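You operate a simulated robot arm through the tools that you are given. There is no shell and no other tool. Be economical: measure what you need, move in short steps, check, and stop when the job is done.

Carry out the task below with a simulated two-armed robot. There is one attempt and no reset: what you move stays moved.

Task
On the wooden bench top, fold the grey rag in half.

The check looks at the end state, three seconds after you hand in, the way a careful person would. Anything else that was tipped, shoved, dropped, spilled or broken makes it a failure. Flat cloth is picked up by pressing the open fingertips on it (5 to 10 N) and closing them slowly along it; thin cloth reads only 2 to 8 mm in the jaws.

Robot
Two 6-joint arms with two-finger grippers on one trunk, on a base that drives. Base frame: it is fixed to the floor where the robot stands at the start and does not move with it; the origin is under the middle of the robot, x ahead of it, y to its left, z up; the surface under the hand at the start is at about z = 86. Units: cm, rad, N and s.
The left shoulder is at the start at [3, 17.8, 98.8], the right one opposite. With the tool pointing down near the work surface each hand reaches from about 34 to 84 cm from the robot's upright axis, wherever it stands, measured 20 degrees to its own side. Places, roughly: wooden bench top [70, -10, 90]. Payload 2.54 kg a hand.
Tool frame (each hand has its own): the origin (TCP) lies between the finger pads and is the grasp point; the fingertips stand 3 cm ahead of it; z points along the fingers, y is the line along which they close. The gripper opens to 11.6 cm. The gripper's body begins 9.5 cm behind the TCP.
Orientation is that of the tool frame in the base frame, as a unit quaternion [w, x, y, z]. With the fingers straight down and closing along the base's y, the tool's x points along the base's -x, its y along +y and its z along -z.

Tools
- The arms move only by the tool apply_moves. It takes "left_plan", "right_plan" or both (then of equal length, played together; a hand with none holds still); each is a list of rows, each an object (a shift or turn left out is 0, a gripper value left out holds the last) with "slide": the shift along the tool's x, y, z in mm, a list of three; "angular": the turn, a rotation vector about the tool's x, y, z in rad, a list of three; "grip": the finger opening in mm, from 0 to 116. In form: [{"slide": [tx, ty, tz], "angular": [rx, ry, rz], "grip": grip}, ...]. A call has 1 to 12 rows; each row shifts and turns the commanded pose from where the row before left it, along the tool's axes as they then stand. Rows are played at 5 a second. More than 5 cm and 0.15 rad between two rows, or a gripper value outside its range, and nothing of the call is played. Where a pose cannot be reached the arm comes as near as it can. A force on the tool above 40 N (or 10 N above the force at the start of the call, whichever is more), or a blocked arm, ends the call early, and 0.2 s more pass. Each finger travels about 15.3 cm/s and halts on what it meets, pressing with about 31 N; the grip force reading is that of the motor and also rises with nothing between the fingers. The clock runs only during rows and for 0.2 s after the last one: add rows that do not move to give the fingers time. It gives the time, the measured TCP pose, the force on the tool (base axes), the opening and the grip force at its end, in the units of the frame above (readings bear some noise), with the torque about the TCP (base axes, N m) and any sound that the robot's microphone picked up.
- Cameras (640 x 400 px; columns grow to the right, rows downward): "scene" is now at [5.21, -2.49, 170.67]; the picture's right is [-0.30, -0.96, 0.00], its down [-0.80, 0.25, -0.54] and it looks along [0.52, -0.16, -0.84] (base axes); focal length 295 px, centre (320, 200). "left" rides on the left gripper at [6.9, 1.5, -12.2] in its tool frame; the picture's right is [-0.21, 0.98, 0.00], its down [-0.83, -0.18, -0.53] and it looks along [-0.52, -0.11, 0.85] (tool axes); focal length 251 px, centre (320, 200). "right" rides on the right gripper at [6.9, -1.5, -12.2] in its tool frame; the picture's right is [0.21, 0.98, 0.00], its down [-0.83, 0.18, -0.53] and it looks along [-0.52, 0.11, 0.85] (tool axes); focal length 251 px, centre (320, 200). There is no depth. A picture from a camera that has moved, and an enlarged one, comes with that camera's place and axes in the base frame and with its lens. The place of the scene camera against the robot may be out by one fixed shift of up to 2.5 cm in any direction.
- grab_frame(camera): a new picture of that camera. The clock stands still meanwhile.
- slide_trunk(by): slides the trunk up (or, below 0, down) by that many cm; the arms and the scene camera ride with it, the base frame stays. It gives what a move gives, with no picture.
- base_move(legs): drives the robot by 1 to 6 legs, each [ahead, left, turn to the left] in cm, cm and rad, along the robot's own axes; the way and the turn of a leg run together, so that a leg with both is an arc; at most 150 cm and 3.142 rad a leg. The arms and the cameras ride along, it lands a little off, and it stops where it bumps. It gives what a move gives.
- head_to(pan, tilt): turns the head with the scene camera to pan (to the left, within 2.496 rad either way) and tilt (down, from -0.506 to 1.204), counted from straight ahead of the robot. It gives what a move gives.
- inspect(camera, box): a new picture of the part [left, top, right, bottom] of that camera's present view, enlarged. The clock stands still meanwhile.
- finish_job(): hands the job in; it is judged then, once.

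Go step by step. Nothing tells you exact positions but the pictures and the camera data: compare them with the known pose of the tool, close in by small moves and look again before you grip or let go. The budget is 120 turns and 100 pictures, counting those below and the enlarged ones. Unless the task says otherwise, let go and move clear before handing in, and close with one line.

The tools are called as name(argument=value, ...) on one line, values as JSON. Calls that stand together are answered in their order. apply_moves: Moves the arms, as the interface text tells. Its arguments: {"type":"object","properties":{"left_plan":{"type":"array"},"right_plan":{"type":"array"}},"required":[]} The other tools are called the same way: slide_trunk (by) slides the trunk up or down; base_move (legs) drives the base; head_to (pan, tilt) turns the head that bears the scene camera; grab_frame (camera) takes a picture; inspect (camera, box) takes an enlarged picture of a part of a camera's view; finish_job () hands the job in.

At the start:

```text
time_s: 0.0
left_tool_pos: [50.49, 0.02, 108.82]
left_ee_rot: [0.0, 0.0, 1.0, 0.0]
left_wrist_force: [1.2, 0.2, 0.8]
left_torque: [0.02, -0.02, 0.01]
left_gripper_width: 11.59
left_gripper_force: 0.0
right_tool_pos: [37.13, -36.9, 109.56]
right_ee_rot: [0.0, 0.0, 1.0, 0.001]
right_wrist_force: [-0.6, -0.2, 0.5]
right_torque: [0.02, -0.02, 0.0]
right_gripper_width: 11.59
right_gripper_force: 0.0
trunk travel left (down, up): [-20.0, 34.0]
robot x, y, heading: [-0.17, -0.04, -0.001]
head pan, tilt: [-0.3, 1.0]
```

scene: 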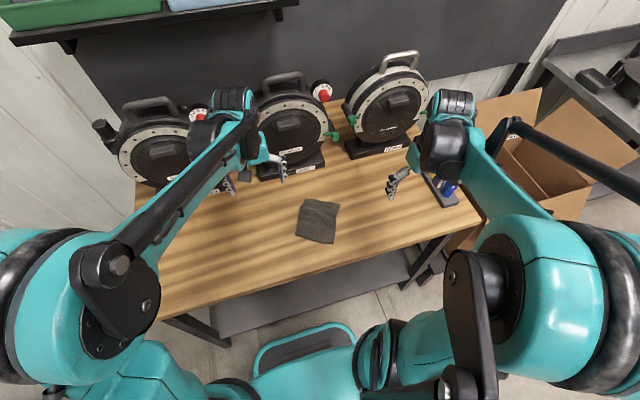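
right: 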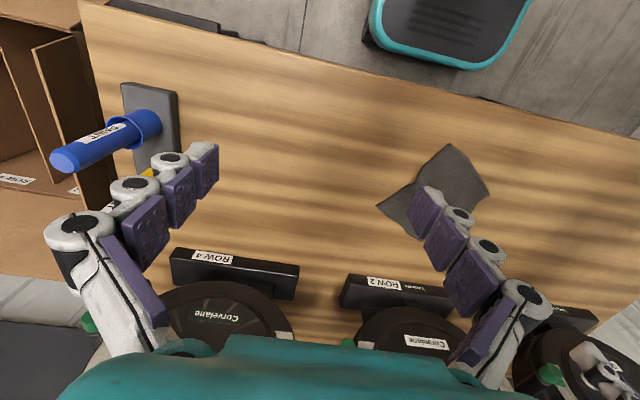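
left: 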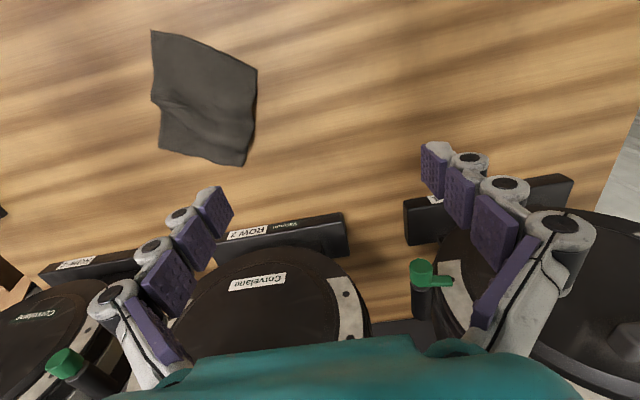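

I see a small grey rag, roughly 13 cm across, on the bench near [50, -16], with filters/reels behind it. I'll look closer to find its corners and lie.

inspect(camera="scene", box=[270, 180, 366, 260])

inspect(camera="left", box=[120, 10, 300, 180])

```text
5.00 times, centred on (318, 220) of scene
camera zoom: at [5.21, -2.49, 170.67], right [-0.3, -0.96, 0.0], down [-0.8, 0.25, -0.54], along [0.52, -0.16, -0.84], focal length 1476 px, centre (330, 100)
```

zoom: 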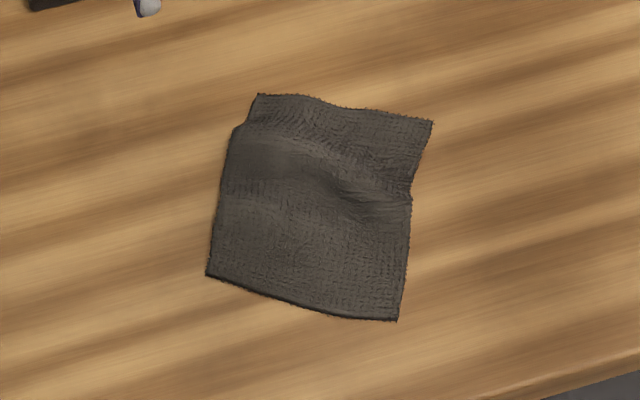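

```text
2.35 times, centred on (210, 95) of left
camera zoom: at [43.63, 1.43, 121.12], right [0.21, 0.98, 0.0], down [0.83, -0.18, 0.53], along [0.52, -0.11, -0.85], focal length 592 px, centre (579, 447)
```

zoom: 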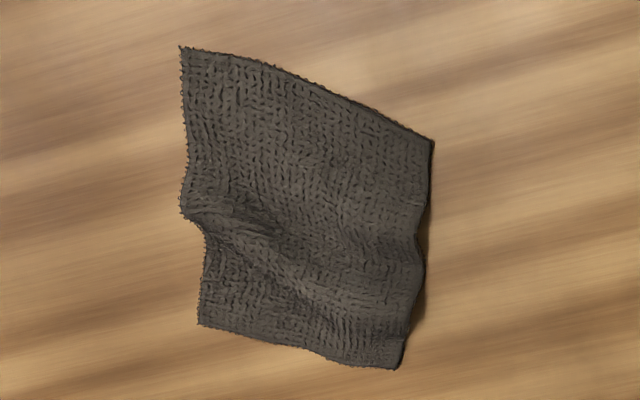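

The rag's corners come out near A(38,-17), B(45,-7), C(57,-13), D(51,-24), with a wrinkle near the far edge C–D. I plan to pinch the far edge at C (left hand) and D (right hand), closing across the edge, and fold it over onto A–B. First I turn the hands high above the bench.

apply_moves(left_plan=[{"angular": [0, 0, 0.148]}, {"angular": [0, 0, 0.148]}, {"angular": [0, 0, 0.148]}, {"angular": [0, 0, 0.148]}, {"angular": [0, 0, 0.148]}, {"angular": [0, 0, 0.148]}, {"angular": [0, 0, 0.148]}, {"angular": [0, 0, 0.148]}, {"angular": [0, 0, 0.148]}, {"angular": [0, 0, 0.148]}, {"angular": [0, 0, 0.148]}, {"angular": [0, 0, 0.148]}], right_plan=[{"angular": [0, 0, -0.091]}, {"angular": [0, 0, -0.091]}, {"angular": [0, 0, -0.091]}, {"angular": [0, 0, -0.091]}, {"angular": [0, 0, -0.091]}, {"angular": [0, 0, -0.091]}, {"angular": [0, 0, -0.091]}, {"angular": [0, 0, -0.091]}, {"angular": [0, 0, -0.091]}, {"angular": [0, 0, -0.091]}, {"angular": [0, 0, -0.091]}, {"angular": [0, 0, -0.091]}])

apply_moves(left_plan=[{"angular": [0, 0, 0.137]}, {"angular": [0, 0, 0.136]}, {}])

grab_frame(camera="scene")

```text
time_s: 2.6
left_tool_pos: [50.63, 0.02, 108.9]
left_ee_rot: [0.0, 0.777, 0.63, 0.0]
left_wrist_force: [-0.2, -0.6, 0.2]
left_torque: [0.0, 0.03, 0.0]
left_gripper_width: 11.61
left_gripper_force: 0.1
right_tool_pos: [37.18, -36.78, 109.54]
right_ee_rot: [0.0, -0.52, 0.854, 0.0]
right_wrist_force: [1.4, 0.0, 0.0]
right_torque: [0.0, 0.0, -0.02]
right_gripper_width: 11.63
right_gripper_force: 0.1
trunk travel left (down, up): [-20.0, 34.0]
robot x, y, heading: [0.2, 0.09, 0.002]
head pan, tilt: [-0.3, 1.0]
```

```text
time_s: 3.4
left_tool_pos: [50.65, 0.0, 108.79]
left_ee_rot: [-0.001, 0.855, 0.519, -0.001]
left_wrist_force: [-0.1, -0.3, 0.5]
left_torque: [-0.01, 0.01, -0.01]
left_gripper_width: 11.59
left_gripper_force: 0.1
right_tool_pos: [37.14, -36.85, 109.62]
right_ee_rot: [0.0, -0.519, 0.855, 0.0]
right_wrist_force: [-1.3, 1.2, -0.3]
right_torque: [-0.01, 0.02, 0.0]
right_gripper_width: 11.61
right_gripper_force: 0.1
trunk travel left (down, up): [-20.0, 34.0]
robot x, y, heading: [0.28, 0.15, -0.003]
head pan, tilt: [-0.3, 1.0]
```

```text
94 pictures are left
camera scene: at [5.21, -2.49, 170.67], right [-0.3, -0.96, 0.0], down [-0.8, 0.25, -0.54], along [0.52, -0.16, -0.84], focal length 295 px, centre (320, 200)
```

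scene: 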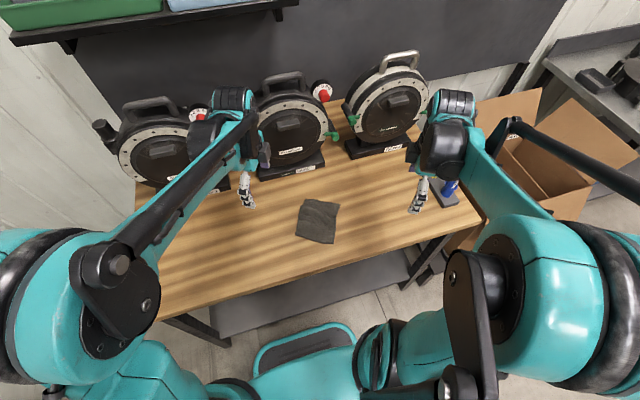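

Both turned hands are reached cleanly. Next I tilt them outward slightly so the wrists stay apart, and bring them towards C and D, still well above the bench.

apply_moves(left_plan=[{"angular": [0, -0.1, 0]}, {"angular": [0, -0.1, 0]}, {"slide": [-6.95, 15.8, 19.8]}, {"slide": [-6.95, 15.8, 19.8]}, {"slide": [-6.95, 15.8, 19.8]}, {"slide": [-6.95, 15.8, 19.8]}, {"slide": [-6.95, 15.8, 19.8]}, {"slide": [-6.95, 15.8, 19.8]}, {}], right_plan=[{"angular": [0, -0.1, 0]}, {"angular": [0, -0.1, 0]}, {"slide": [-21.1, -8.2, 24]}, {"slide": [-21.1, -8.2, 24]}, {"slide": [-21.1, -8.2, 24]}, {"slide": [-21.1, -8.2, 24]}, {"slide": [-21.1, -8.2, 24]}, {"slide": [-21.1, -8.2, 24]}, {}])

grab_frame(camera="scene")

grab_frame(camera="left")

grab_frame(camera="right")

```text
time_s: 5.4
left_tool_pos: [55.82, -10.02, 98.05]
left_ee_rot: [0.052, 0.85, 0.517, -0.085]
left_wrist_force: [0.2, 0.0, 0.0]
left_torque: [-0.04, -0.02, 0.01]
left_gripper_width: 11.62
left_gripper_force: 0.0
right_tool_pos: [48.36, -25.52, 98.13]
right_ee_rot: [0.086, -0.516, 0.85, 0.053]
right_wrist_force: [-0.5, 0.1, 0.7]
right_torque: [-0.05, -0.04, -0.01]
right_gripper_width: 11.59
right_gripper_force: 0.1
trunk travel left (down, up): [-20.0, 34.0]
robot x, y, heading: [-0.04, 0.19, 0.0]
head pan, tilt: [-0.3, 1.0]
```

```text
93 pictures are left
camera scene: at [5.06, -2.46, 170.68], right [-0.3, -0.96, 0.0], down [-0.8, 0.25, -0.54], along [0.52, -0.16, -0.84], focal length 295 px, centre (320, 200)
```

scene: 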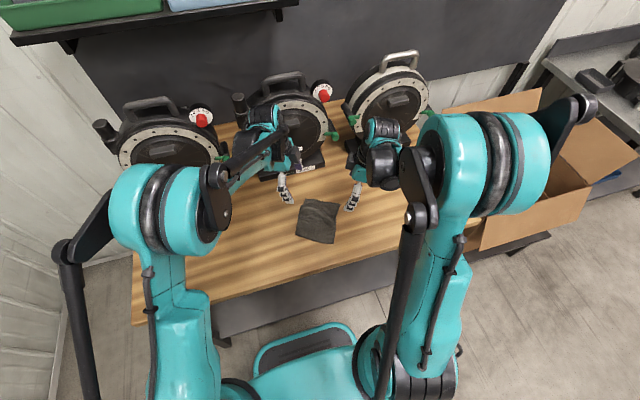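

```text
92 pictures are left
camera left: at [61.44, -2.69, 108.73], right [0.77, -0.64, 0.04], down [-0.49, -0.54, 0.69], along [-0.41, -0.55, -0.73], focal length 251 px, centre (320, 200)
```

left: 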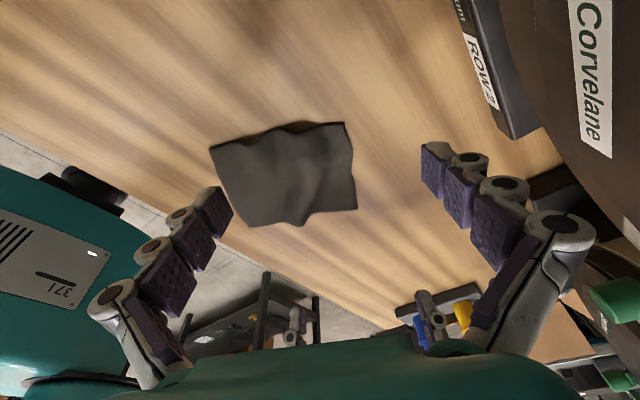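

```text
91 pictures are left
camera right: at [45.56, -34.46, 108.63], right [-0.96, 0.26, -0.04], down [0.16, 0.71, 0.69], along [0.21, 0.66, -0.73], focal length 251 px, centre (320, 200)
```

right: 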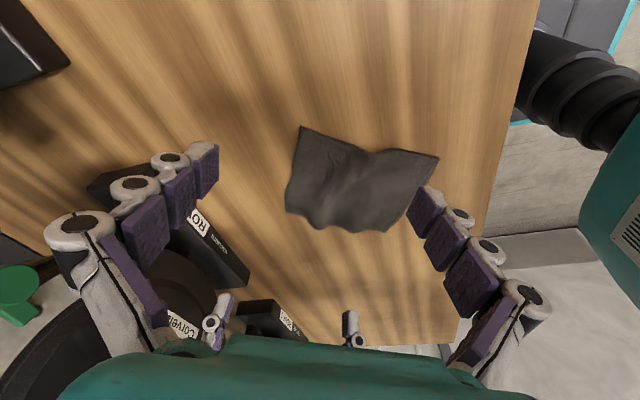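

Repeated sightings agree: C(57.0,-13.4), D(51.3,-24.2), cloth at z≈86. Now I set the fingers to about 26 mm and lower to just above the cloth near each far corner.

apply_moves(left_plan=[{"slide": [-5, 1.2, 15.4], "grip": 26}, {"slide": [-5, 1.2, 15.4]}, {"slide": [-5, 1.2, 15.4]}, {"slide": [-5, 1.2, 15.4]}, {"slide": [-4.7, 1.3, 15.4]}, {}], right_plan=[{"slide": [-5, 0, 15.5], "grip": 26}, {"slide": [-5, 0, 15.5]}, {"slide": [-5, 0, 15.5]}, {"slide": [-5, 0, 15.5]}, {"slide": [-4.8, 0, 15.8]}, {}])

inspect(camera="scene", box=[240, 100, 432, 260])

grab_frame(camera="left")

grab_frame(camera="right")

```text
time_s: 6.8
left_tool_pos: [54.79, -13.91, 90.98]
left_ee_rot: [0.052, 0.85, 0.517, -0.085]
left_wrist_force: [0.1, -0.4, -0.5]
left_torque: [0.02, 0.0, 0.01]
left_gripper_width: 2.59
left_gripper_force: 0.1
right_tool_pos: [50.31, -22.07, 91.03]
right_ee_rot: [0.087, -0.516, 0.85, 0.052]
right_wrist_force: [-0.2, 1.0, 0.7]
right_torque: [-0.02, -0.02, 0.02]
right_gripper_width: 2.62
right_gripper_force: 0.1
trunk travel left (down, up): [-20.0, 34.0]
robot x, y, heading: [0.51, 0.02, -0.003]
head pan, tilt: [-0.3, 1.0]
```

```text
2.50 times, centred on (336, 180) of scene
camera zoom: at [5.16, -2.46, 170.68], right [-0.3, -0.96, 0.0], down [-0.8, 0.25, -0.54], along [0.52, -0.16, -0.84], focal length 738 px, centre (280, 250)
```

zoom: 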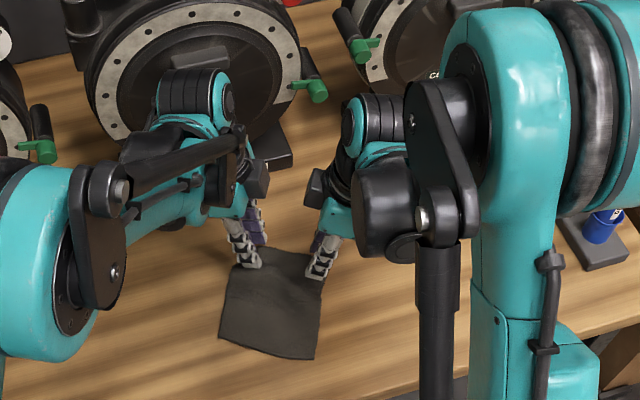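

```text
89 pictures are left
camera left: at [60.2, -6.51, 101.62], right [0.77, -0.64, 0.04], down [-0.49, -0.54, 0.69], along [-0.41, -0.55, -0.73], focal length 251 px, centre (320, 200)
```

left: 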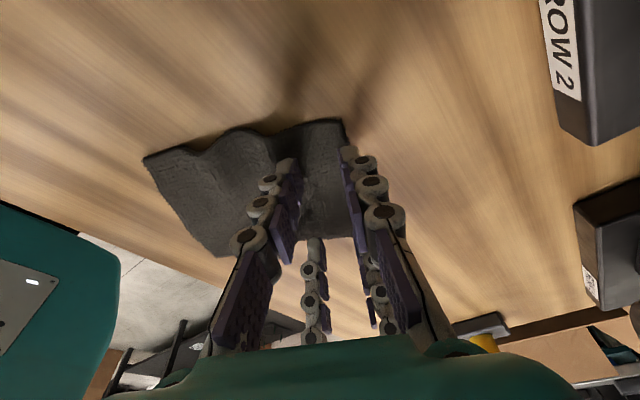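

```text
88 pictures are left
camera right: at [47.52, -30.96, 101.52], right [-0.96, 0.26, -0.04], down [0.16, 0.71, 0.69], along [0.21, 0.66, -0.73], focal length 251 px, centre (320, 200)
```

right: 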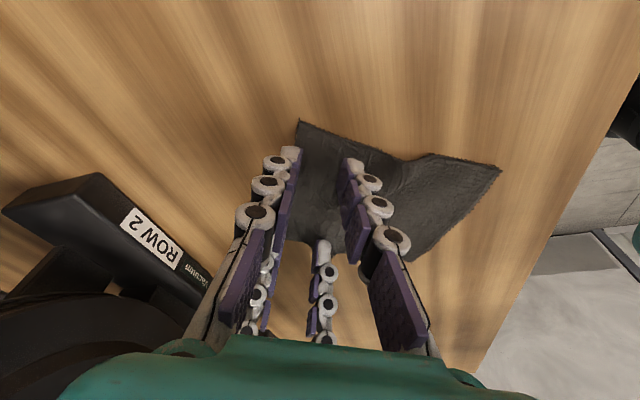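

Both hands straddle the far edge as intended. I lower straight down in small steps, watching the force.

apply_moves(left_plan=[{"slide": [1, 0, 4.9]}, {"slide": [1, 0, 4.9]}, {"slide": [0.6, 0, 2.9]}, {}], right_plan=[{"slide": [1, 0, 4.9]}, {"slide": [1, 0, 4.9]}, {"slide": [0.6, 0, 2.9]}, {}])

apply_moves(left_plan=[{"slide": [0.4, 0, 1.96]}, {}], right_plan=[{"slide": [0.4, 0, 1.96]}, {}])

```text
time_s: 7.8
left_tool_pos: [54.78, -13.79, 89.73]
left_ee_rot: [0.053, 0.85, 0.517, -0.085]
left_wrist_force: [0.1, 0.3, -0.2]
left_torque: [0.0, -0.02, -0.05]
left_gripper_width: 2.59
left_gripper_force: 0.0
right_tool_pos: [50.44, -22.07, 89.7]
right_ee_rot: [0.085, -0.516, 0.851, 0.052]
right_wrist_force: [-1.5, -0.2, 0.1]
right_torque: [0.02, -0.03, 0.01]
right_gripper_width: 2.6
right_gripper_force: 0.1
trunk travel left (down, up): [-20.0, 34.0]
robot x, y, heading: [0.03, 0.05, -0.004]
head pan, tilt: [-0.3, 1.0]
```

```text
time_s: 8.4
left_tool_pos: [54.69, -13.77, 89.5]
left_ee_rot: [0.052, 0.85, 0.518, -0.085]
left_wrist_force: [0.6, 0.3, 0.4]
left_torque: [0.0, 0.03, 0.0]
left_gripper_width: 2.57
left_gripper_force: 0.1
right_tool_pos: [50.34, -21.93, 89.43]
right_ee_rot: [0.085, -0.516, 0.851, 0.052]
right_wrist_force: [0.7, 0.7, 3.5]
right_torque: [0.0, -0.01, 0.0]
right_gripper_width: 2.61
right_gripper_force: 0.1
trunk travel left (down, up): [-20.0, 34.0]
robot x, y, heading: [-0.02, -0.08, -0.004]
head pan, tilt: [-0.3, 1.0]
```

The right tips are just touching (3.5 N). I go on in 1 mm steps.

apply_moves(left_plan=[{"slide": [0.3, 0, 1.47]}, {}], right_plan=[{"slide": [0.1, 0, 0.5]}, {}])

```text
time_s: 9.0
left_tool_pos: [54.81, -13.94, 89.39]
left_ee_rot: [0.052, 0.85, 0.517, -0.086]
left_wrist_force: [0.1, -0.4, 5.5]
left_torque: [0.04, 0.02, 0.0]
left_gripper_width: 2.58
left_gripper_force: 0.0
right_tool_pos: [50.32, -21.98, 89.44]
right_ee_rot: [0.086, -0.516, 0.851, 0.052]
right_wrist_force: [1.6, 0.8, 7.5]
right_torque: [0.01, 0.02, -0.01]
right_gripper_width: 2.59
right_gripper_force: 0.1
trunk travel left (down, up): [-20.0, 34.0]
robot x, y, heading: [-0.11, 0.44, -0.003]
head pan, tilt: [-0.3, 1.0]
```

Contact is 5.5 N left and 7.5 N right. Now I close slowly along the cloth.

apply_moves(left_plan=[{"slide": [0.04, 0, 0.2], "grip": 24}, {"grip": 22}, {"grip": 20}, {"grip": 18}, {"grip": 16}, {"grip": 14}, {"grip": 12}, {"grip": 10}, {"grip": 8}, {"grip": 6}, {"grip": 4}, {"grip": 2}], right_plan=[{"grip": 24}, {"grip": 22}, {"grip": 20}, {"grip": 18}, {"grip": 16}, {"grip": 14}, {"grip": 12}, {"grip": 10}, {"grip": 8}, {"grip": 6}, {"grip": 4}, {"grip": 2}])

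apply_moves(left_plan=[{"grip": 0}, {}], right_plan=[{"grip": 0}, {}])

grab_frame(camera="left")

grab_frame(camera="right")

```text
time_s: 11.6
left_tool_pos: [54.61, -13.82, 89.35]
left_ee_rot: [0.052, 0.85, 0.517, -0.086]
left_wrist_force: [0.8, -0.4, 0.0]
left_torque: [0.0, -0.04, 0.02]
left_gripper_width: 0.02
left_gripper_force: 28.6
right_tool_pos: [50.41, -22.05, 89.33]
right_ee_rot: [0.085, -0.516, 0.851, 0.052]
right_wrist_force: [-1.5, 0.5, 0.1]
right_torque: [0.02, 0.03, 0.01]
right_gripper_width: 0.0
right_gripper_force: 28.9
trunk travel left (down, up): [-20.0, 34.0]
robot x, y, heading: [-0.25, -0.35, 0.001]
head pan, tilt: [-0.3, 1.0]
```

```text
time_s: 12.2
left_tool_pos: [54.64, -13.87, 89.4]
left_ee_rot: [0.052, 0.85, 0.517, -0.086]
left_wrist_force: [-0.7, 0.6, 0.2]
left_torque: [-0.03, 0.0, 0.0]
left_gripper_width: 0.0
left_gripper_force: 28.3
right_tool_pos: [50.48, -22.11, 89.33]
right_ee_rot: [0.086, -0.516, 0.851, 0.052]
right_wrist_force: [0.4, -0.6, 0.7]
right_torque: [-0.02, -0.01, 0.0]
right_gripper_width: 0.02
right_gripper_force: 29.2
trunk travel left (down, up): [-20.0, 34.0]
robot x, y, heading: [0.19, -0.24, -0.003]
head pan, tilt: [-0.3, 1.0]
```

```text
87 pictures are left
camera left: at [60.25, -6.51, 99.98], right [0.77, -0.64, 0.04], down [-0.48, -0.54, 0.69], along [-0.41, -0.55, -0.73], focal length 251 px, centre (320, 200)
```

left: 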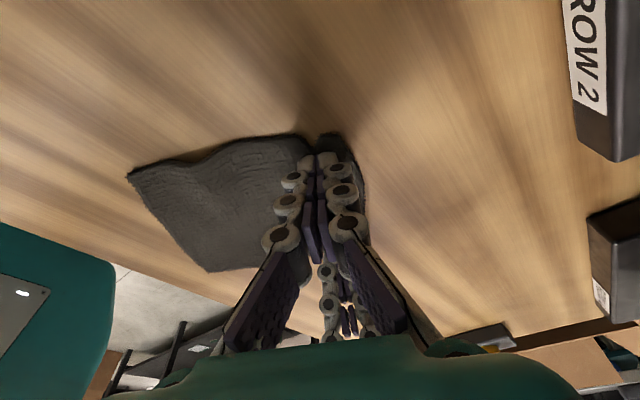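

```text
86 pictures are left
camera right: at [47.55, -31.0, 99.95], right [-0.96, 0.26, -0.04], down [0.16, 0.71, 0.69], along [0.21, 0.66, -0.73], focal length 251 px, centre (320, 200)
```

right: 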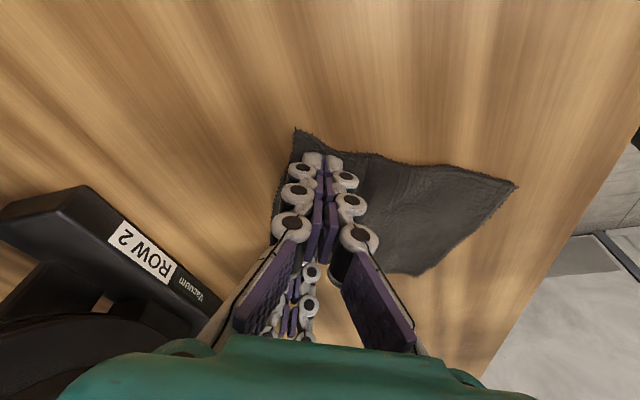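

Both jaws closed empty (0 mm) and the force fell off while closing. I reopen slightly raised, then press harder and keep the pressure up while closing.

apply_moves(left_plan=[{"slide": [0.8, 0, -3.92]}, {"grip": 30}, {}, {"slide": [0.4, 0, 1.96]}, {"slide": [0.4, 0, 1.96]}, {"slide": [0.06, 0, 0.3]}, {}], right_plan=[{"slide": [0.8, 0, -3.92]}, {"grip": 30}, {}, {"slide": [0.4, 0, 1.96]}, {"slide": [0.4, 0, 1.96]}, {"slide": [0.06, 0, 0.3]}, {}])

grab_frame(camera="left")

grab_frame(camera="right")

```text
time_s: 13.8
left_tool_pos: [54.84, -13.66, 89.36]
left_ee_rot: [0.053, 0.85, 0.517, -0.085]
left_wrist_force: [-1.0, -0.4, 8.0]
left_torque: [0.05, 0.01, -0.01]
left_gripper_width: 3.07
left_gripper_force: 0.1
right_tool_pos: [50.29, -22.15, 89.33]
right_ee_rot: [0.086, -0.515, 0.851, 0.051]
right_wrist_force: [1.5, 0.2, 12.3]
right_torque: [-0.07, -0.06, 0.0]
right_gripper_width: 3.11
right_gripper_force: 0.4
trunk travel left (down, up): [-20.0, 34.0]
robot x, y, heading: [0.19, 0.15, -0.001]
head pan, tilt: [-0.3, 1.0]
```

```text
85 pictures are left
camera left: at [60.24, -6.34, 99.97], right [0.77, -0.64, 0.04], down [-0.49, -0.54, 0.69], along [-0.41, -0.55, -0.73], focal length 251 px, centre (320, 200)
```

left: 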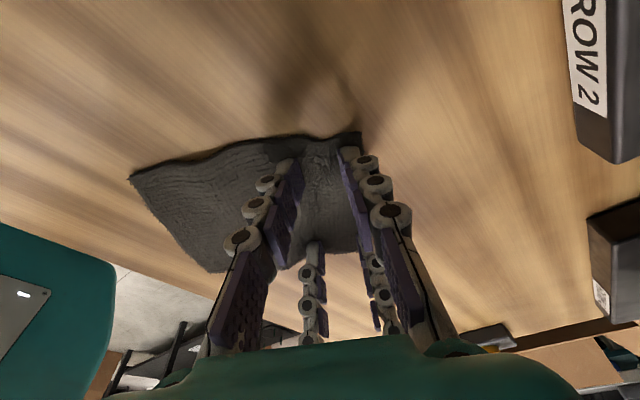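

```text
84 pictures are left
camera right: at [47.38, -31.09, 99.96], right [-0.96, 0.26, -0.04], down [0.16, 0.71, 0.69], along [0.21, 0.66, -0.72], focal length 251 px, centre (320, 200)
```

right: 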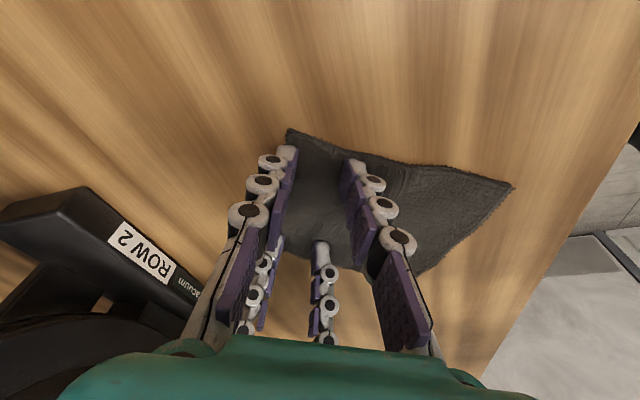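

The fingers straddle the cloth with 8 N and 12 N. I close halfway and check that the force holds.

apply_moves(left_plan=[{"slide": [0, 0, 0.15], "grip": 28}, {"grip": 26}, {"grip": 24}, {"grip": 22}, {"grip": 20}, {"grip": 18}], right_plan=[{"grip": 28}, {"grip": 26}, {"grip": 24}, {"grip": 22}, {"grip": 20}, {"grip": 18}])

inspect(camera="left", box=[220, 100, 420, 280])

inspect(camera="right", box=[220, 100, 420, 280])

```text
time_s: 15.2
left_tool_pos: [54.71, -13.78, 89.31]
left_ee_rot: [0.051, 0.85, 0.517, -0.085]
left_wrist_force: [0.4, -1.3, 7.9]
left_torque: [0.06, -0.01, 0.03]
left_gripper_width: 1.72
left_gripper_force: 0.0
right_tool_pos: [50.3, -22.12, 89.21]
right_ee_rot: [0.087, -0.516, 0.851, 0.052]
right_wrist_force: [0.1, 0.8, 5.9]
right_torque: [-0.02, 0.02, -0.03]
right_gripper_width: 1.73
right_gripper_force: 0.1
trunk travel left (down, up): [-20.0, 34.0]
robot x, y, heading: [0.28, 0.39, -0.002]
head pan, tilt: [-0.3, 1.0]
```

```text
2.22 times, centred on (320, 190) of left
camera zoom: at [60.26, -6.35, 99.93], right [0.77, -0.64, 0.04], down [-0.49, -0.54, 0.69], along [-0.41, -0.55, -0.73], focal length 559 px, centre (320, 222)
```

zoom: 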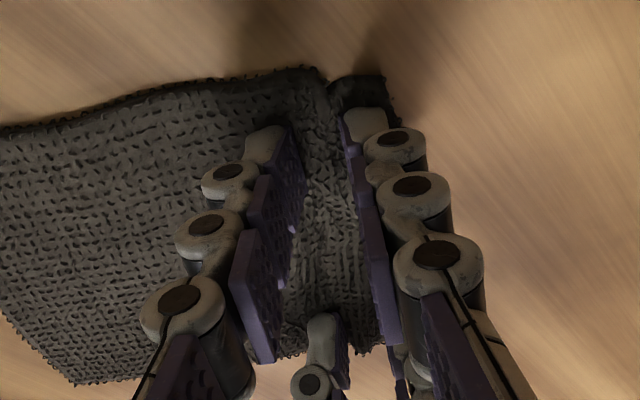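

```text
2.22 times, centred on (320, 190) of right
camera zoom: at [47.39, -31.1, 99.93], right [-0.96, 0.26, -0.04], down [0.16, 0.71, 0.69], along [0.21, 0.66, -0.73], focal length 559 px, centre (320, 222)
```

zoom: 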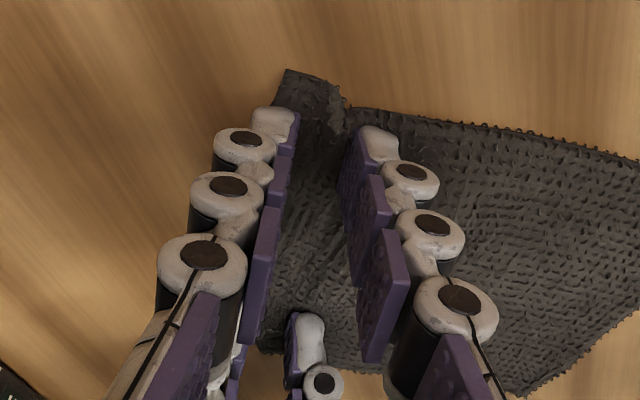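

The cloth is buckling between the fingers in both hands. I continue closing slowly with a slight downward feed to keep the pressure.

apply_moves(left_plan=[{"slide": [0, 0, 0.1], "grip": 16.5}, {"slide": [0, 0, 0.1], "grip": 15}, {"slide": [0, 0, 0.1], "grip": 13.5}, {"slide": [0, 0, 0.1], "grip": 12}, {"slide": [0, 0, 0.1], "grip": 10.5}, {"slide": [0, 0, 0.1], "grip": 9}], right_plan=[{"slide": [0, 0, 0.25], "grip": 16.5}, {"slide": [0, 0, 0.15], "grip": 15}, {"slide": [0, 0, 0.1], "grip": 13.5}, {"slide": [0, 0, 0.1], "grip": 12}, {"slide": [0, 0, 0.1], "grip": 10.5}, {"slide": [0, 0, 0.1], "grip": 9}])

inspect(camera="left", box=[220, 100, 420, 280])

inspect(camera="right", box=[220, 100, 420, 280])

```text
time_s: 16.6
left_tool_pos: [54.76, -13.71, 89.26]
left_ee_rot: [0.052, 0.85, 0.517, -0.085]
left_wrist_force: [0.3, -0.6, 7.6]
left_torque: [0.01, -0.02, 0.0]
left_gripper_width: 0.77
left_gripper_force: 0.2
right_tool_pos: [50.2, -22.16, 89.15]
right_ee_rot: [0.085, -0.516, 0.851, 0.052]
right_wrist_force: [0.4, 0.7, 9.1]
right_torque: [0.0, 0.04, 0.0]
right_gripper_width: 0.8
right_gripper_force: 0.0
trunk travel left (down, up): [-20.0, 34.0]
robot x, y, heading: [0.28, 0.38, 0.005]
head pan, tilt: [-0.3, 1.0]
```

```text
2.22 times, centred on (320, 190) of left
camera zoom: at [60.26, -6.35, 99.89], right [0.77, -0.64, 0.04], down [-0.49, -0.54, 0.69], along [-0.41, -0.55, -0.73], focal length 559 px, centre (320, 222)
```

zoom: 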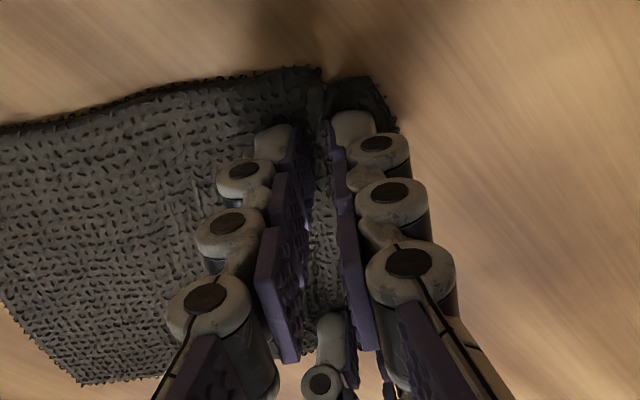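

```text
2.22 times, centred on (320, 190) of right
camera zoom: at [47.37, -31.1, 99.85], right [-0.96, 0.26, -0.04], down [0.16, 0.71, 0.69], along [0.21, 0.66, -0.73], focal length 559 px, centre (320, 222)
```

zoom: 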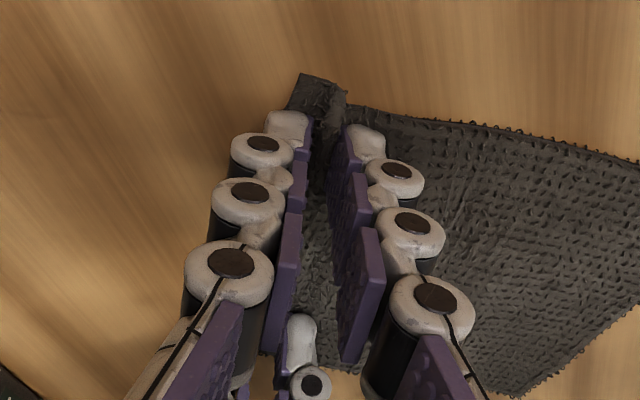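

Pressure held at 8–9 N. I finish the closing.

apply_moves(left_plan=[{"slide": [0, 0, 0.15], "grip": 7.5}, {"slide": [0, 0, 0.1], "grip": 6}, {"slide": [0, 0, 0.1], "grip": 4.5}, {"slide": [0, 0, 0.1], "grip": 3}, {"grip": 1.5}, {"grip": 0}, {}], right_plan=[{"slide": [0, 0, 0.1], "grip": 7.5}, {"slide": [0, 0, 0.1], "grip": 6}, {"slide": [0, 0, 0.1], "grip": 4.5}, {"slide": [0, 0, 0.1], "grip": 3}, {"grip": 1.5}, {"grip": 0}, {}])

inspect(camera="left", box=[220, 100, 420, 280])

inspect(camera="right", box=[220, 100, 420, 280])

```text
time_s: 18.2
left_tool_pos: [54.76, -13.78, 89.28]
left_ee_rot: [0.053, 0.85, 0.517, -0.085]
left_wrist_force: [0.4, -2.0, 7.4]
left_torque: [-0.01, -0.01, -0.02]
left_gripper_width: 0.25
left_gripper_force: 31.0
right_tool_pos: [50.14, -22.09, 89.22]
right_ee_rot: [0.085, -0.517, 0.85, 0.051]
right_wrist_force: [-0.6, 2.1, 12.7]
right_torque: [0.05, 0.04, 0.02]
right_gripper_width: 0.26
right_gripper_force: 31.1
trunk travel left (down, up): [-20.0, 34.0]
robot x, y, heading: [0.12, -0.38, 0.001]
head pan, tilt: [-0.3, 1.0]
```

```text
2.22 times, centred on (320, 190) of left
camera zoom: at [60.26, -6.38, 99.86], right [0.77, -0.64, 0.04], down [-0.49, -0.54, 0.69], along [-0.41, -0.55, -0.73], focal length 559 px, centre (320, 222)
```

zoom: 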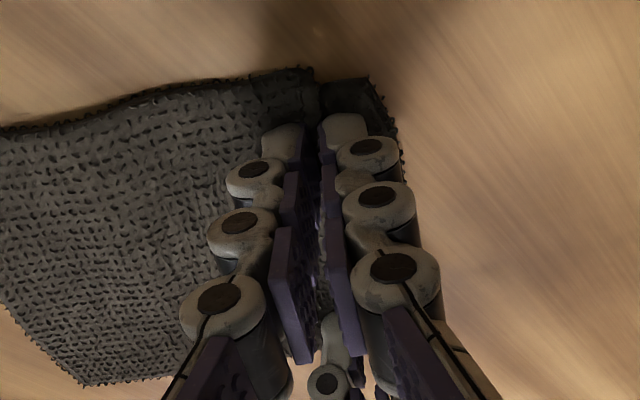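

```text
2.22 times, centred on (320, 190) of right
camera zoom: at [47.38, -31.06, 99.81], right [-0.96, 0.26, -0.04], down [0.16, 0.71, 0.69], along [0.21, 0.66, -0.73], focal length 559 px, centre (320, 222)
```

zoom: 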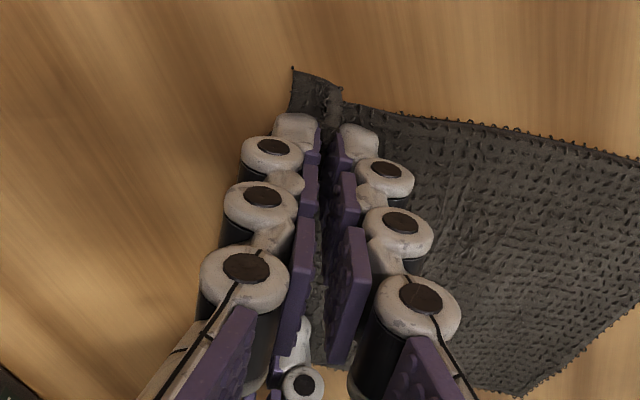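

Both jaws read 2.5 mm, so cloth is held. I lift 3 cm slowly and check.

apply_moves(left_plan=[{"slide": [-1, 0, -4.9]}, {"slide": [-1, 0, -4.9]}, {"slide": [-1, 0, -4.9]}, {"slide": [-1, 0, -4.9]}, {"slide": [-1, 0, -4.9]}, {"slide": [-1, 0, -4.9]}, {}], right_plan=[{"slide": [-1, 0, -4.9]}, {"slide": [-1, 0, -4.9]}, {"slide": [-1, 0, -4.9]}, {"slide": [-1, 0, -4.9]}, {"slide": [-1, 0, -4.9]}, {"slide": [-1, 0, -4.9]}, {}])

inspect(camera="scene", box=[240, 140, 400, 260])

grab_frame(camera="left")

grab_frame(camera="right")

```text
time_s: 19.8
left_tool_pos: [54.73, -13.91, 92.15]
left_ee_rot: [0.052, 0.85, 0.517, -0.086]
left_wrist_force: [-1.4, -1.9, -0.6]
left_torque: [-0.07, 0.03, -0.02]
left_gripper_width: 0.26
left_gripper_force: 31.5
right_tool_pos: [50.34, -22.2, 92.08]
right_ee_rot: [0.085, -0.516, 0.851, 0.052]
right_wrist_force: [0.8, 1.4, -0.3]
right_torque: [0.06, -0.03, 0.03]
right_gripper_width: 0.24
right_gripper_force: 30.7
trunk travel left (down, up): [-20.0, 34.0]
robot x, y, heading: [0.21, -0.36, -0.003]
head pan, tilt: [-0.3, 1.0]
```

```text
3.33 times, centred on (320, 200) of scene
camera zoom: at [5.24, -2.5, 170.67], right [-0.3, -0.96, 0.0], down [-0.8, 0.25, -0.54], along [0.52, -0.16, -0.84], focal length 984 px, centre (320, 200)
```

zoom: 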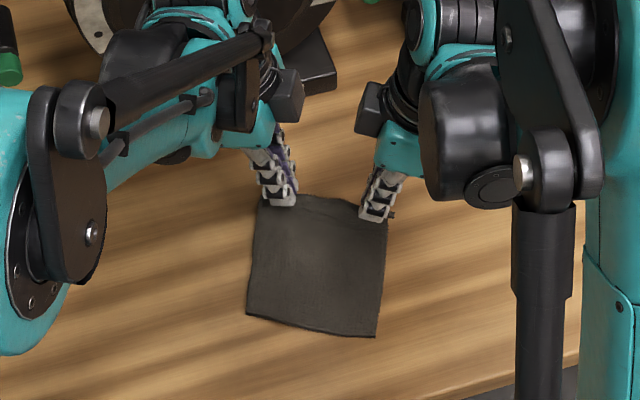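

```text
76 pictures are left
camera left: at [60.35, -6.42, 102.77], right [0.77, -0.64, 0.04], down [-0.48, -0.54, 0.69], along [-0.41, -0.55, -0.72], focal length 251 px, centre (320, 200)
```

left: 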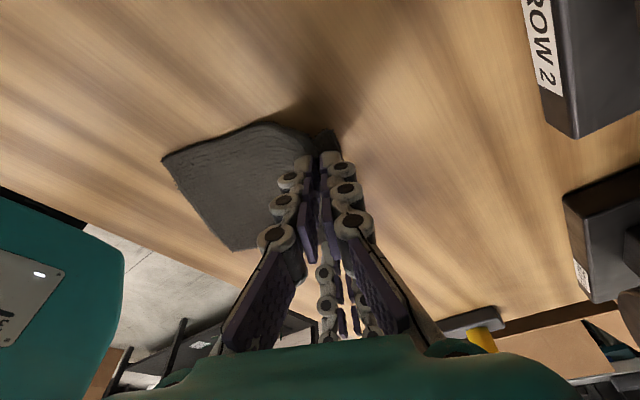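

```text
75 pictures are left
camera right: at [47.48, -31.16, 102.74], right [-0.96, 0.26, -0.04], down [0.16, 0.71, 0.69], along [0.21, 0.66, -0.73], focal length 251 px, centre (320, 200)
```

right: 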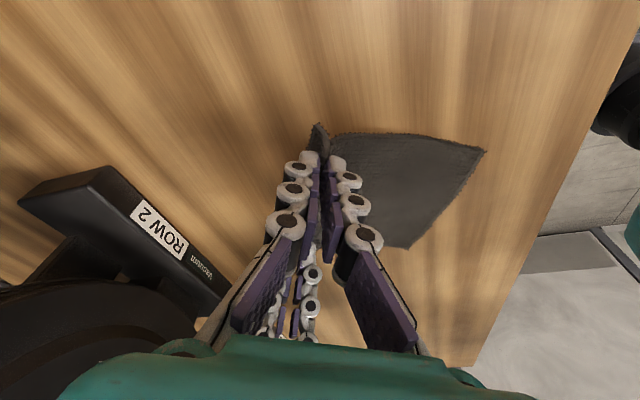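

Both corners are held and the wrinkle is gone. To avoid the pinched hem ending doubled back, I'll hang the cloth, lay its free edge down trailing away from me, then fold the held edge back over it. First lift straight up until it hangs free.

apply_moves(left_plan=[{"slide": [-2, 0, -9.8]}, {"slide": [-2, 0, -9.8]}, {"slide": [-2, 0, -9.8]}, {"slide": [-2, 0, -9.8]}, {"slide": [-2, 0, -9.8]}, {"slide": [-2, 0, -9.8]}, {"slide": [-2, 0, -9.8]}, {"slide": [-2, 0, -9.8]}, {"slide": [-2, 0, -9.8]}, {"slide": [-2, 0, -9.8]}, {"slide": [-2, 0, -9.8]}, {}], right_plan=[{"slide": [-2, 0, -9.8]}, {"slide": [-2, 0, -9.8]}, {"slide": [-2, 0, -9.8]}, {"slide": [-2, 0, -9.8]}, {"slide": [-2, 0, -9.8]}, {"slide": [-2, 0, -9.8]}, {"slide": [-2, 0, -9.8]}, {"slide": [-2, 0, -9.8]}, {"slide": [-2, 0, -9.8]}, {"slide": [-2, 0, -9.8]}, {"slide": [-2, 0, -9.8]}, {}])

inspect(camera="scene", box=[240, 140, 400, 260])

grab_frame(camera="left")

grab_frame(camera="right")

```text
time_s: 22.4
left_tool_pos: [54.82, -13.87, 103.09]
left_ee_rot: [0.051, 0.85, 0.517, -0.086]
left_wrist_force: [-0.2, -0.2, -0.5]
left_torque: [-0.01, 0.09, -0.04]
left_gripper_width: 0.27
left_gripper_force: 30.9
right_tool_pos: [50.41, -22.13, 103.14]
right_ee_rot: [0.086, -0.516, 0.851, 0.051]
right_wrist_force: [0.3, 1.0, -0.2]
right_torque: [0.02, 0.0, -0.03]
right_gripper_width: 0.26
right_gripper_force: 30.7
trunk travel left (down, up): [-20.0, 34.0]
robot x, y, heading: [-0.12, 0.14, -0.003]
head pan, tilt: [-0.3, 1.0]
```

```text
3.33 times, centred on (320, 200) of scene
camera zoom: at [5.25, -2.5, 170.67], right [-0.3, -0.96, 0.0], down [-0.8, 0.25, -0.54], along [0.52, -0.16, -0.84], focal length 984 px, centre (320, 200)
```

zoom: 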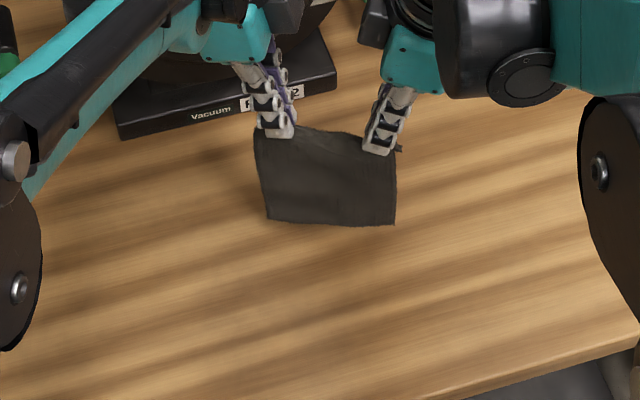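

```text
73 pictures are left
camera left: at [60.34, -6.49, 113.77], right [0.77, -0.64, 0.04], down [-0.48, -0.54, 0.69], along [-0.41, -0.55, -0.73], focal length 251 px, centre (320, 200)
```

left: 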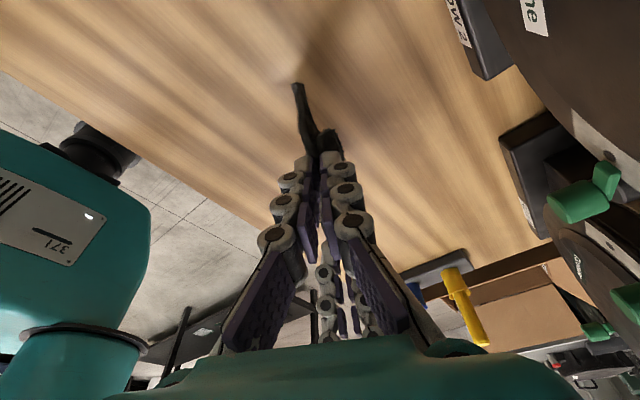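

```text
72 pictures are left
camera right: at [47.54, -31.11, 113.79], right [-0.96, 0.26, -0.04], down [0.16, 0.71, 0.69], along [0.21, 0.66, -0.73], focal length 251 px, centre (320, 200)
```

right: 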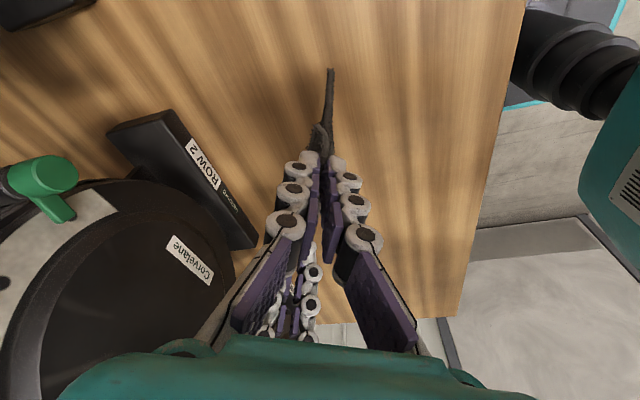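

The rag hangs flat and straight, its bottom edge about 2 cm above the bench. I lower until the edge touches, then move 4 cm towards the near side so the free edge trails away from me.

apply_moves(left_plan=[{"slide": [1.7, 0, 8.2]}, {"slide": [1.7, 0, 8.2]}, {"slide": [1.6, 0, 8.1]}, {}, {"slide": [0, -8, 0]}, {"slide": [0, -8, 0]}, {"slide": [0, -8, 0]}, {"slide": [0, -8, 0]}, {"slide": [0, -8, 0]}, {}], right_plan=[{"slide": [1.7, 0, 8.2]}, {"slide": [1.7, 0, 8.2]}, {"slide": [1.6, 0, 8.1]}, {}, {"slide": [0, 8, 0]}, {"slide": [0, 8, 0]}, {"slide": [0, 8, 0]}, {"slide": [0, 8, 0]}, {"slide": [0, 8, 0]}, {}])

grab_frame(camera="left")

grab_frame(camera="right")

```text
time_s: 24.6
left_tool_pos: [51.34, -11.98, 100.64]
left_ee_rot: [0.052, 0.85, 0.517, -0.085]
left_wrist_force: [-0.3, -1.2, 1.2]
left_torque: [-0.03, 0.01, -0.01]
left_gripper_width: 0.26
left_gripper_force: 31.2
right_tool_pos: [46.81, -20.2, 100.6]
right_ee_rot: [0.086, -0.516, 0.85, 0.052]
right_wrist_force: [0.5, 0.5, -0.6]
right_torque: [0.06, 0.0, 0.03]
right_gripper_width: 0.25
right_gripper_force: 31.1
trunk travel left (down, up): [-20.0, 34.0]
robot x, y, heading: [-0.03, -0.05, -0.002]
head pan, tilt: [-0.3, 1.0]
```

```text
71 pictures are left
camera left: at [56.79, -4.6, 111.28], right [0.77, -0.64, 0.04], down [-0.48, -0.54, 0.69], along [-0.41, -0.55, -0.73], focal length 251 px, centre (320, 200)
```

left: 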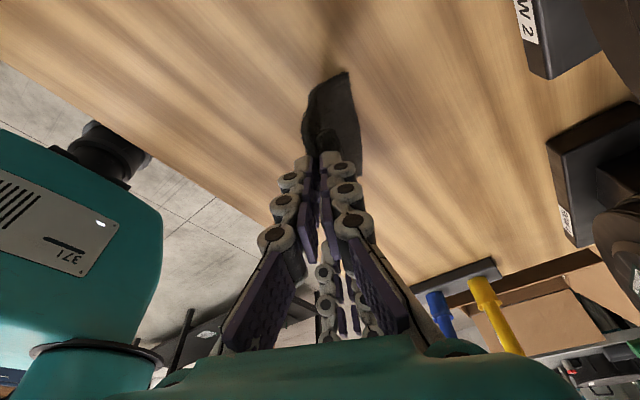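

```text
70 pictures are left
camera right: at [43.98, -29.25, 111.24], right [-0.96, 0.26, -0.04], down [0.16, 0.71, 0.69], along [0.21, 0.66, -0.73], focal length 251 px, centre (320, 200)
```

right: 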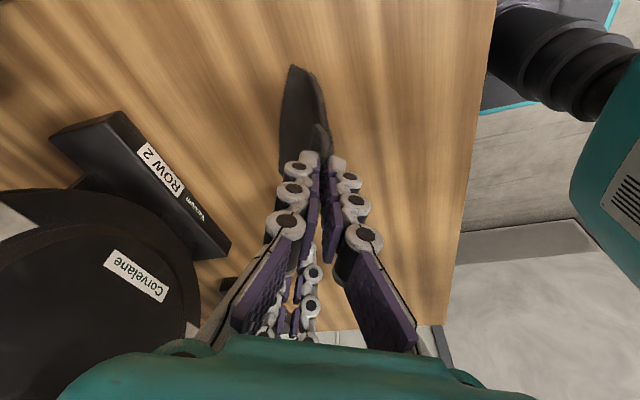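

The free edge is now trailing on the far side as wanted. I lay the lower half down, moving near-ward and down together.

apply_moves(left_plan=[{"slide": [1.46, -5.5, 7.15]}, {"slide": [1.46, -5.5, 7.15]}, {"slide": [1.46, -5.5, 7.15]}, {"slide": [1.46, -5.5, 7.15]}, {"slide": [1.46, -5.5, 7.15]}, {"slide": [1.46, -5.5, 7.15]}, {"slide": [1.46, -5.5, 7.15]}, {"slide": [1.46, -5.5, 7.15]}, {}], right_plan=[{"slide": [1.46, 5.5, 7.15]}, {"slide": [1.46, 5.5, 7.15]}, {"slide": [1.46, 5.5, 7.15]}, {"slide": [1.46, 5.5, 7.15]}, {"slide": [1.46, 5.5, 7.15]}, {"slide": [1.46, 5.5, 7.15]}, {"slide": [1.46, 5.5, 7.15]}, {"slide": [1.46, 5.5, 7.15]}, {}])

grab_frame(camera="left")

grab_frame(camera="right")

inspect(camera="scene", box=[240, 140, 400, 260])

```text
time_s: 26.6
left_tool_pos: [47.16, -9.9, 94.74]
left_ee_rot: [0.052, 0.85, 0.517, -0.085]
left_wrist_force: [-0.2, -1.7, 0.0]
left_torque: [-0.02, 0.02, -0.01]
left_gripper_width: 0.24
left_gripper_force: 30.9
right_tool_pos: [42.9, -18.43, 94.66]
right_ee_rot: [0.086, -0.516, 0.851, 0.052]
right_wrist_force: [0.4, 1.1, -0.3]
right_torque: [0.04, -0.05, -0.01]
right_gripper_width: 0.26
right_gripper_force: 31.0
trunk travel left (down, up): [-20.0, 34.0]
robot x, y, heading: [-0.13, -0.21, -0.004]
head pan, tilt: [-0.3, 1.0]
```

```text
69 pictures are left
camera left: at [52.83, -2.52, 105.38], right [0.77, -0.64, 0.04], down [-0.48, -0.54, 0.69], along [-0.41, -0.55, -0.73], focal length 251 px, centre (320, 200)
```

left: 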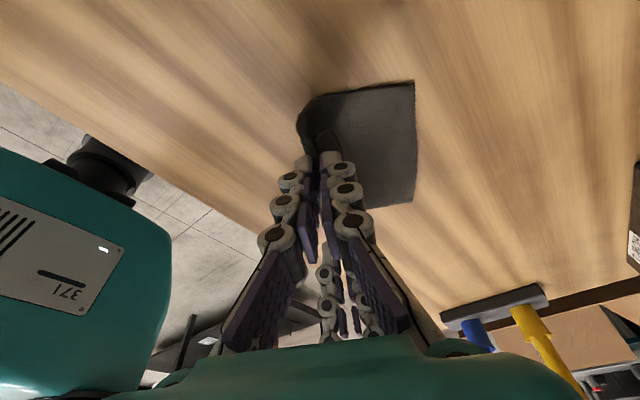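

```text
68 pictures are left
camera right: at [39.99, -27.3, 105.36], right [-0.96, 0.26, -0.04], down [0.16, 0.71, 0.69], along [0.21, 0.66, -0.73], focal length 251 px, centre (320, 200)
```

right: 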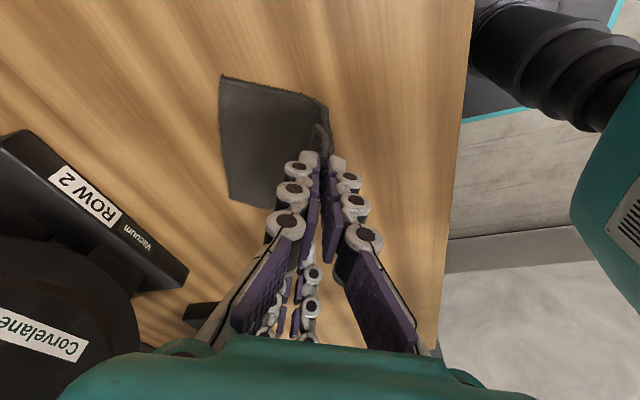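

```text
3.33 times, centred on (320, 200) of scene
camera zoom: at [5.21, -2.49, 170.67], right [-0.3, -0.96, 0.0], down [-0.8, 0.25, -0.54], along [0.52, -0.16, -0.84], focal length 984 px, centre (320, 200)
```

zoom: 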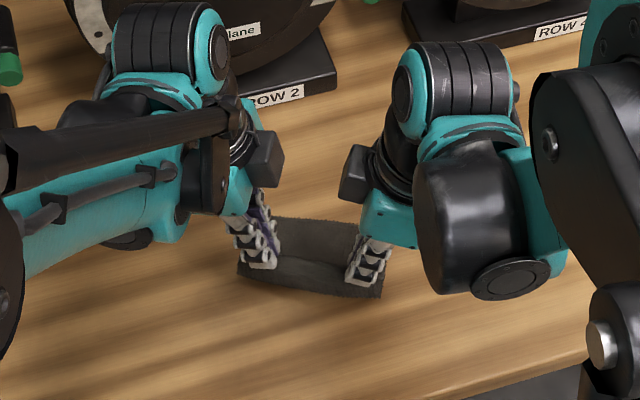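

The lower half lies flat, with its free edge at about A(49.4,-23.8), B(54.8,-12.4). I now bring the held edge over in an arc to meet it.

apply_moves(left_plan=[{"slide": [0.4, 7.5, 2]}, {"slide": [0.4, 7.5, 2]}, {"slide": [0.7, 7.5, 3.4]}, {"slide": [0.7, 7.5, 3.4]}, {"slide": [1, 7, 4.9]}, {"slide": [1, 7, 4.9]}, {"slide": [1.2, 5, 5.9]}, {"slide": [1.2, 5, 5.9]}, {}], right_plan=[{"slide": [0.4, -7.5, 2]}, {"slide": [0.4, -7.5, 2]}, {"slide": [0.7, -7.5, 3.4]}, {"slide": [0.7, -7.5, 3.4]}, {"slide": [1, -7, 4.9]}, {"slide": [1, -7, 4.9]}, {"slide": [1.2, -5, 5.9]}, {"slide": [1.2, -5, 5.9]}, {}])

grab_frame(camera="left")

grab_frame(camera="right")

inspect(camera="scene", box=[240, 140, 400, 260])

```text
time_s: 28.6
left_tool_pos: [52.24, -12.35, 91.59]
left_ee_rot: [0.051, 0.85, 0.517, -0.085]
left_wrist_force: [-0.6, -0.7, 0.2]
left_torque: [-0.03, 0.0, -0.03]
left_gripper_width: 0.27
left_gripper_force: 30.9
right_tool_pos: [47.65, -20.8, 91.32]
right_ee_rot: [0.086, -0.516, 0.851, 0.052]
right_wrist_force: [0.5, 1.5, -0.1]
right_torque: [0.03, -0.01, 0.03]
right_gripper_width: 0.25
right_gripper_force: 31.1
trunk travel left (down, up): [-20.0, 34.0]
robot x, y, heading: [-0.44, -0.17, 0.001]
head pan, tilt: [-0.3, 1.0]
```

```text
66 pictures are left
camera left: at [57.64, -4.98, 102.1], right [0.77, -0.64, 0.04], down [-0.48, -0.54, 0.69], along [-0.41, -0.55, -0.73], focal length 251 px, centre (320, 200)
```

left: 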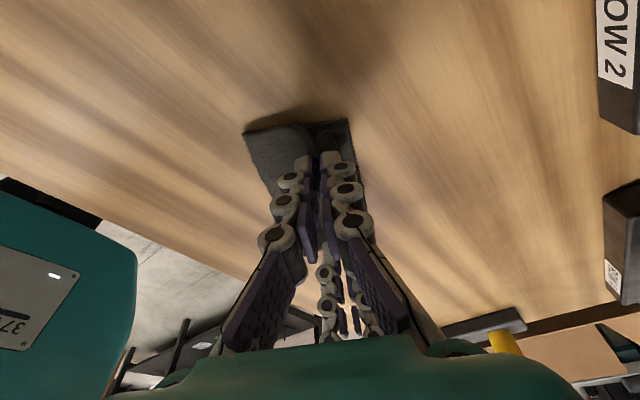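

```text
65 pictures are left
camera right: at [44.79, -29.78, 102.04], right [-0.96, 0.26, -0.04], down [0.16, 0.71, 0.69], along [0.21, 0.66, -0.73], focal length 251 px, centre (320, 200)
```

right: 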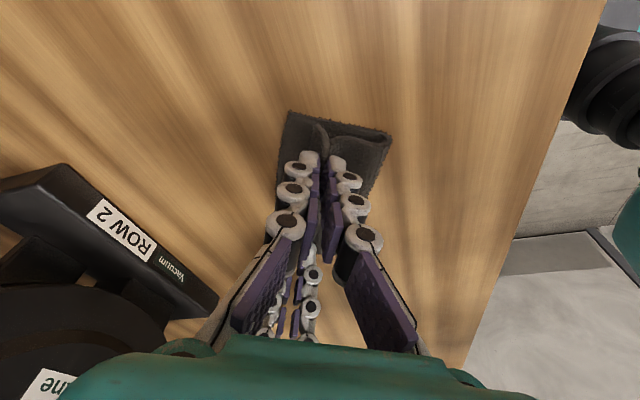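

```text
3.33 times, centred on (320, 200) of scene
camera zoom: at [5.17, -2.47, 170.68], right [-0.3, -0.96, 0.0], down [-0.8, 0.25, -0.54], along [0.52, -0.16, -0.84], focal length 984 px, centre (320, 200)
```

zoom: 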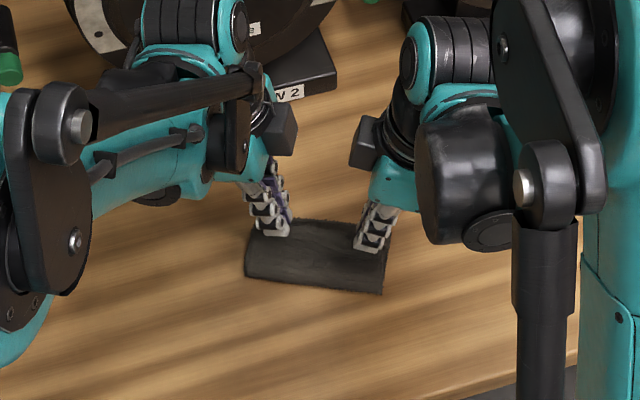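

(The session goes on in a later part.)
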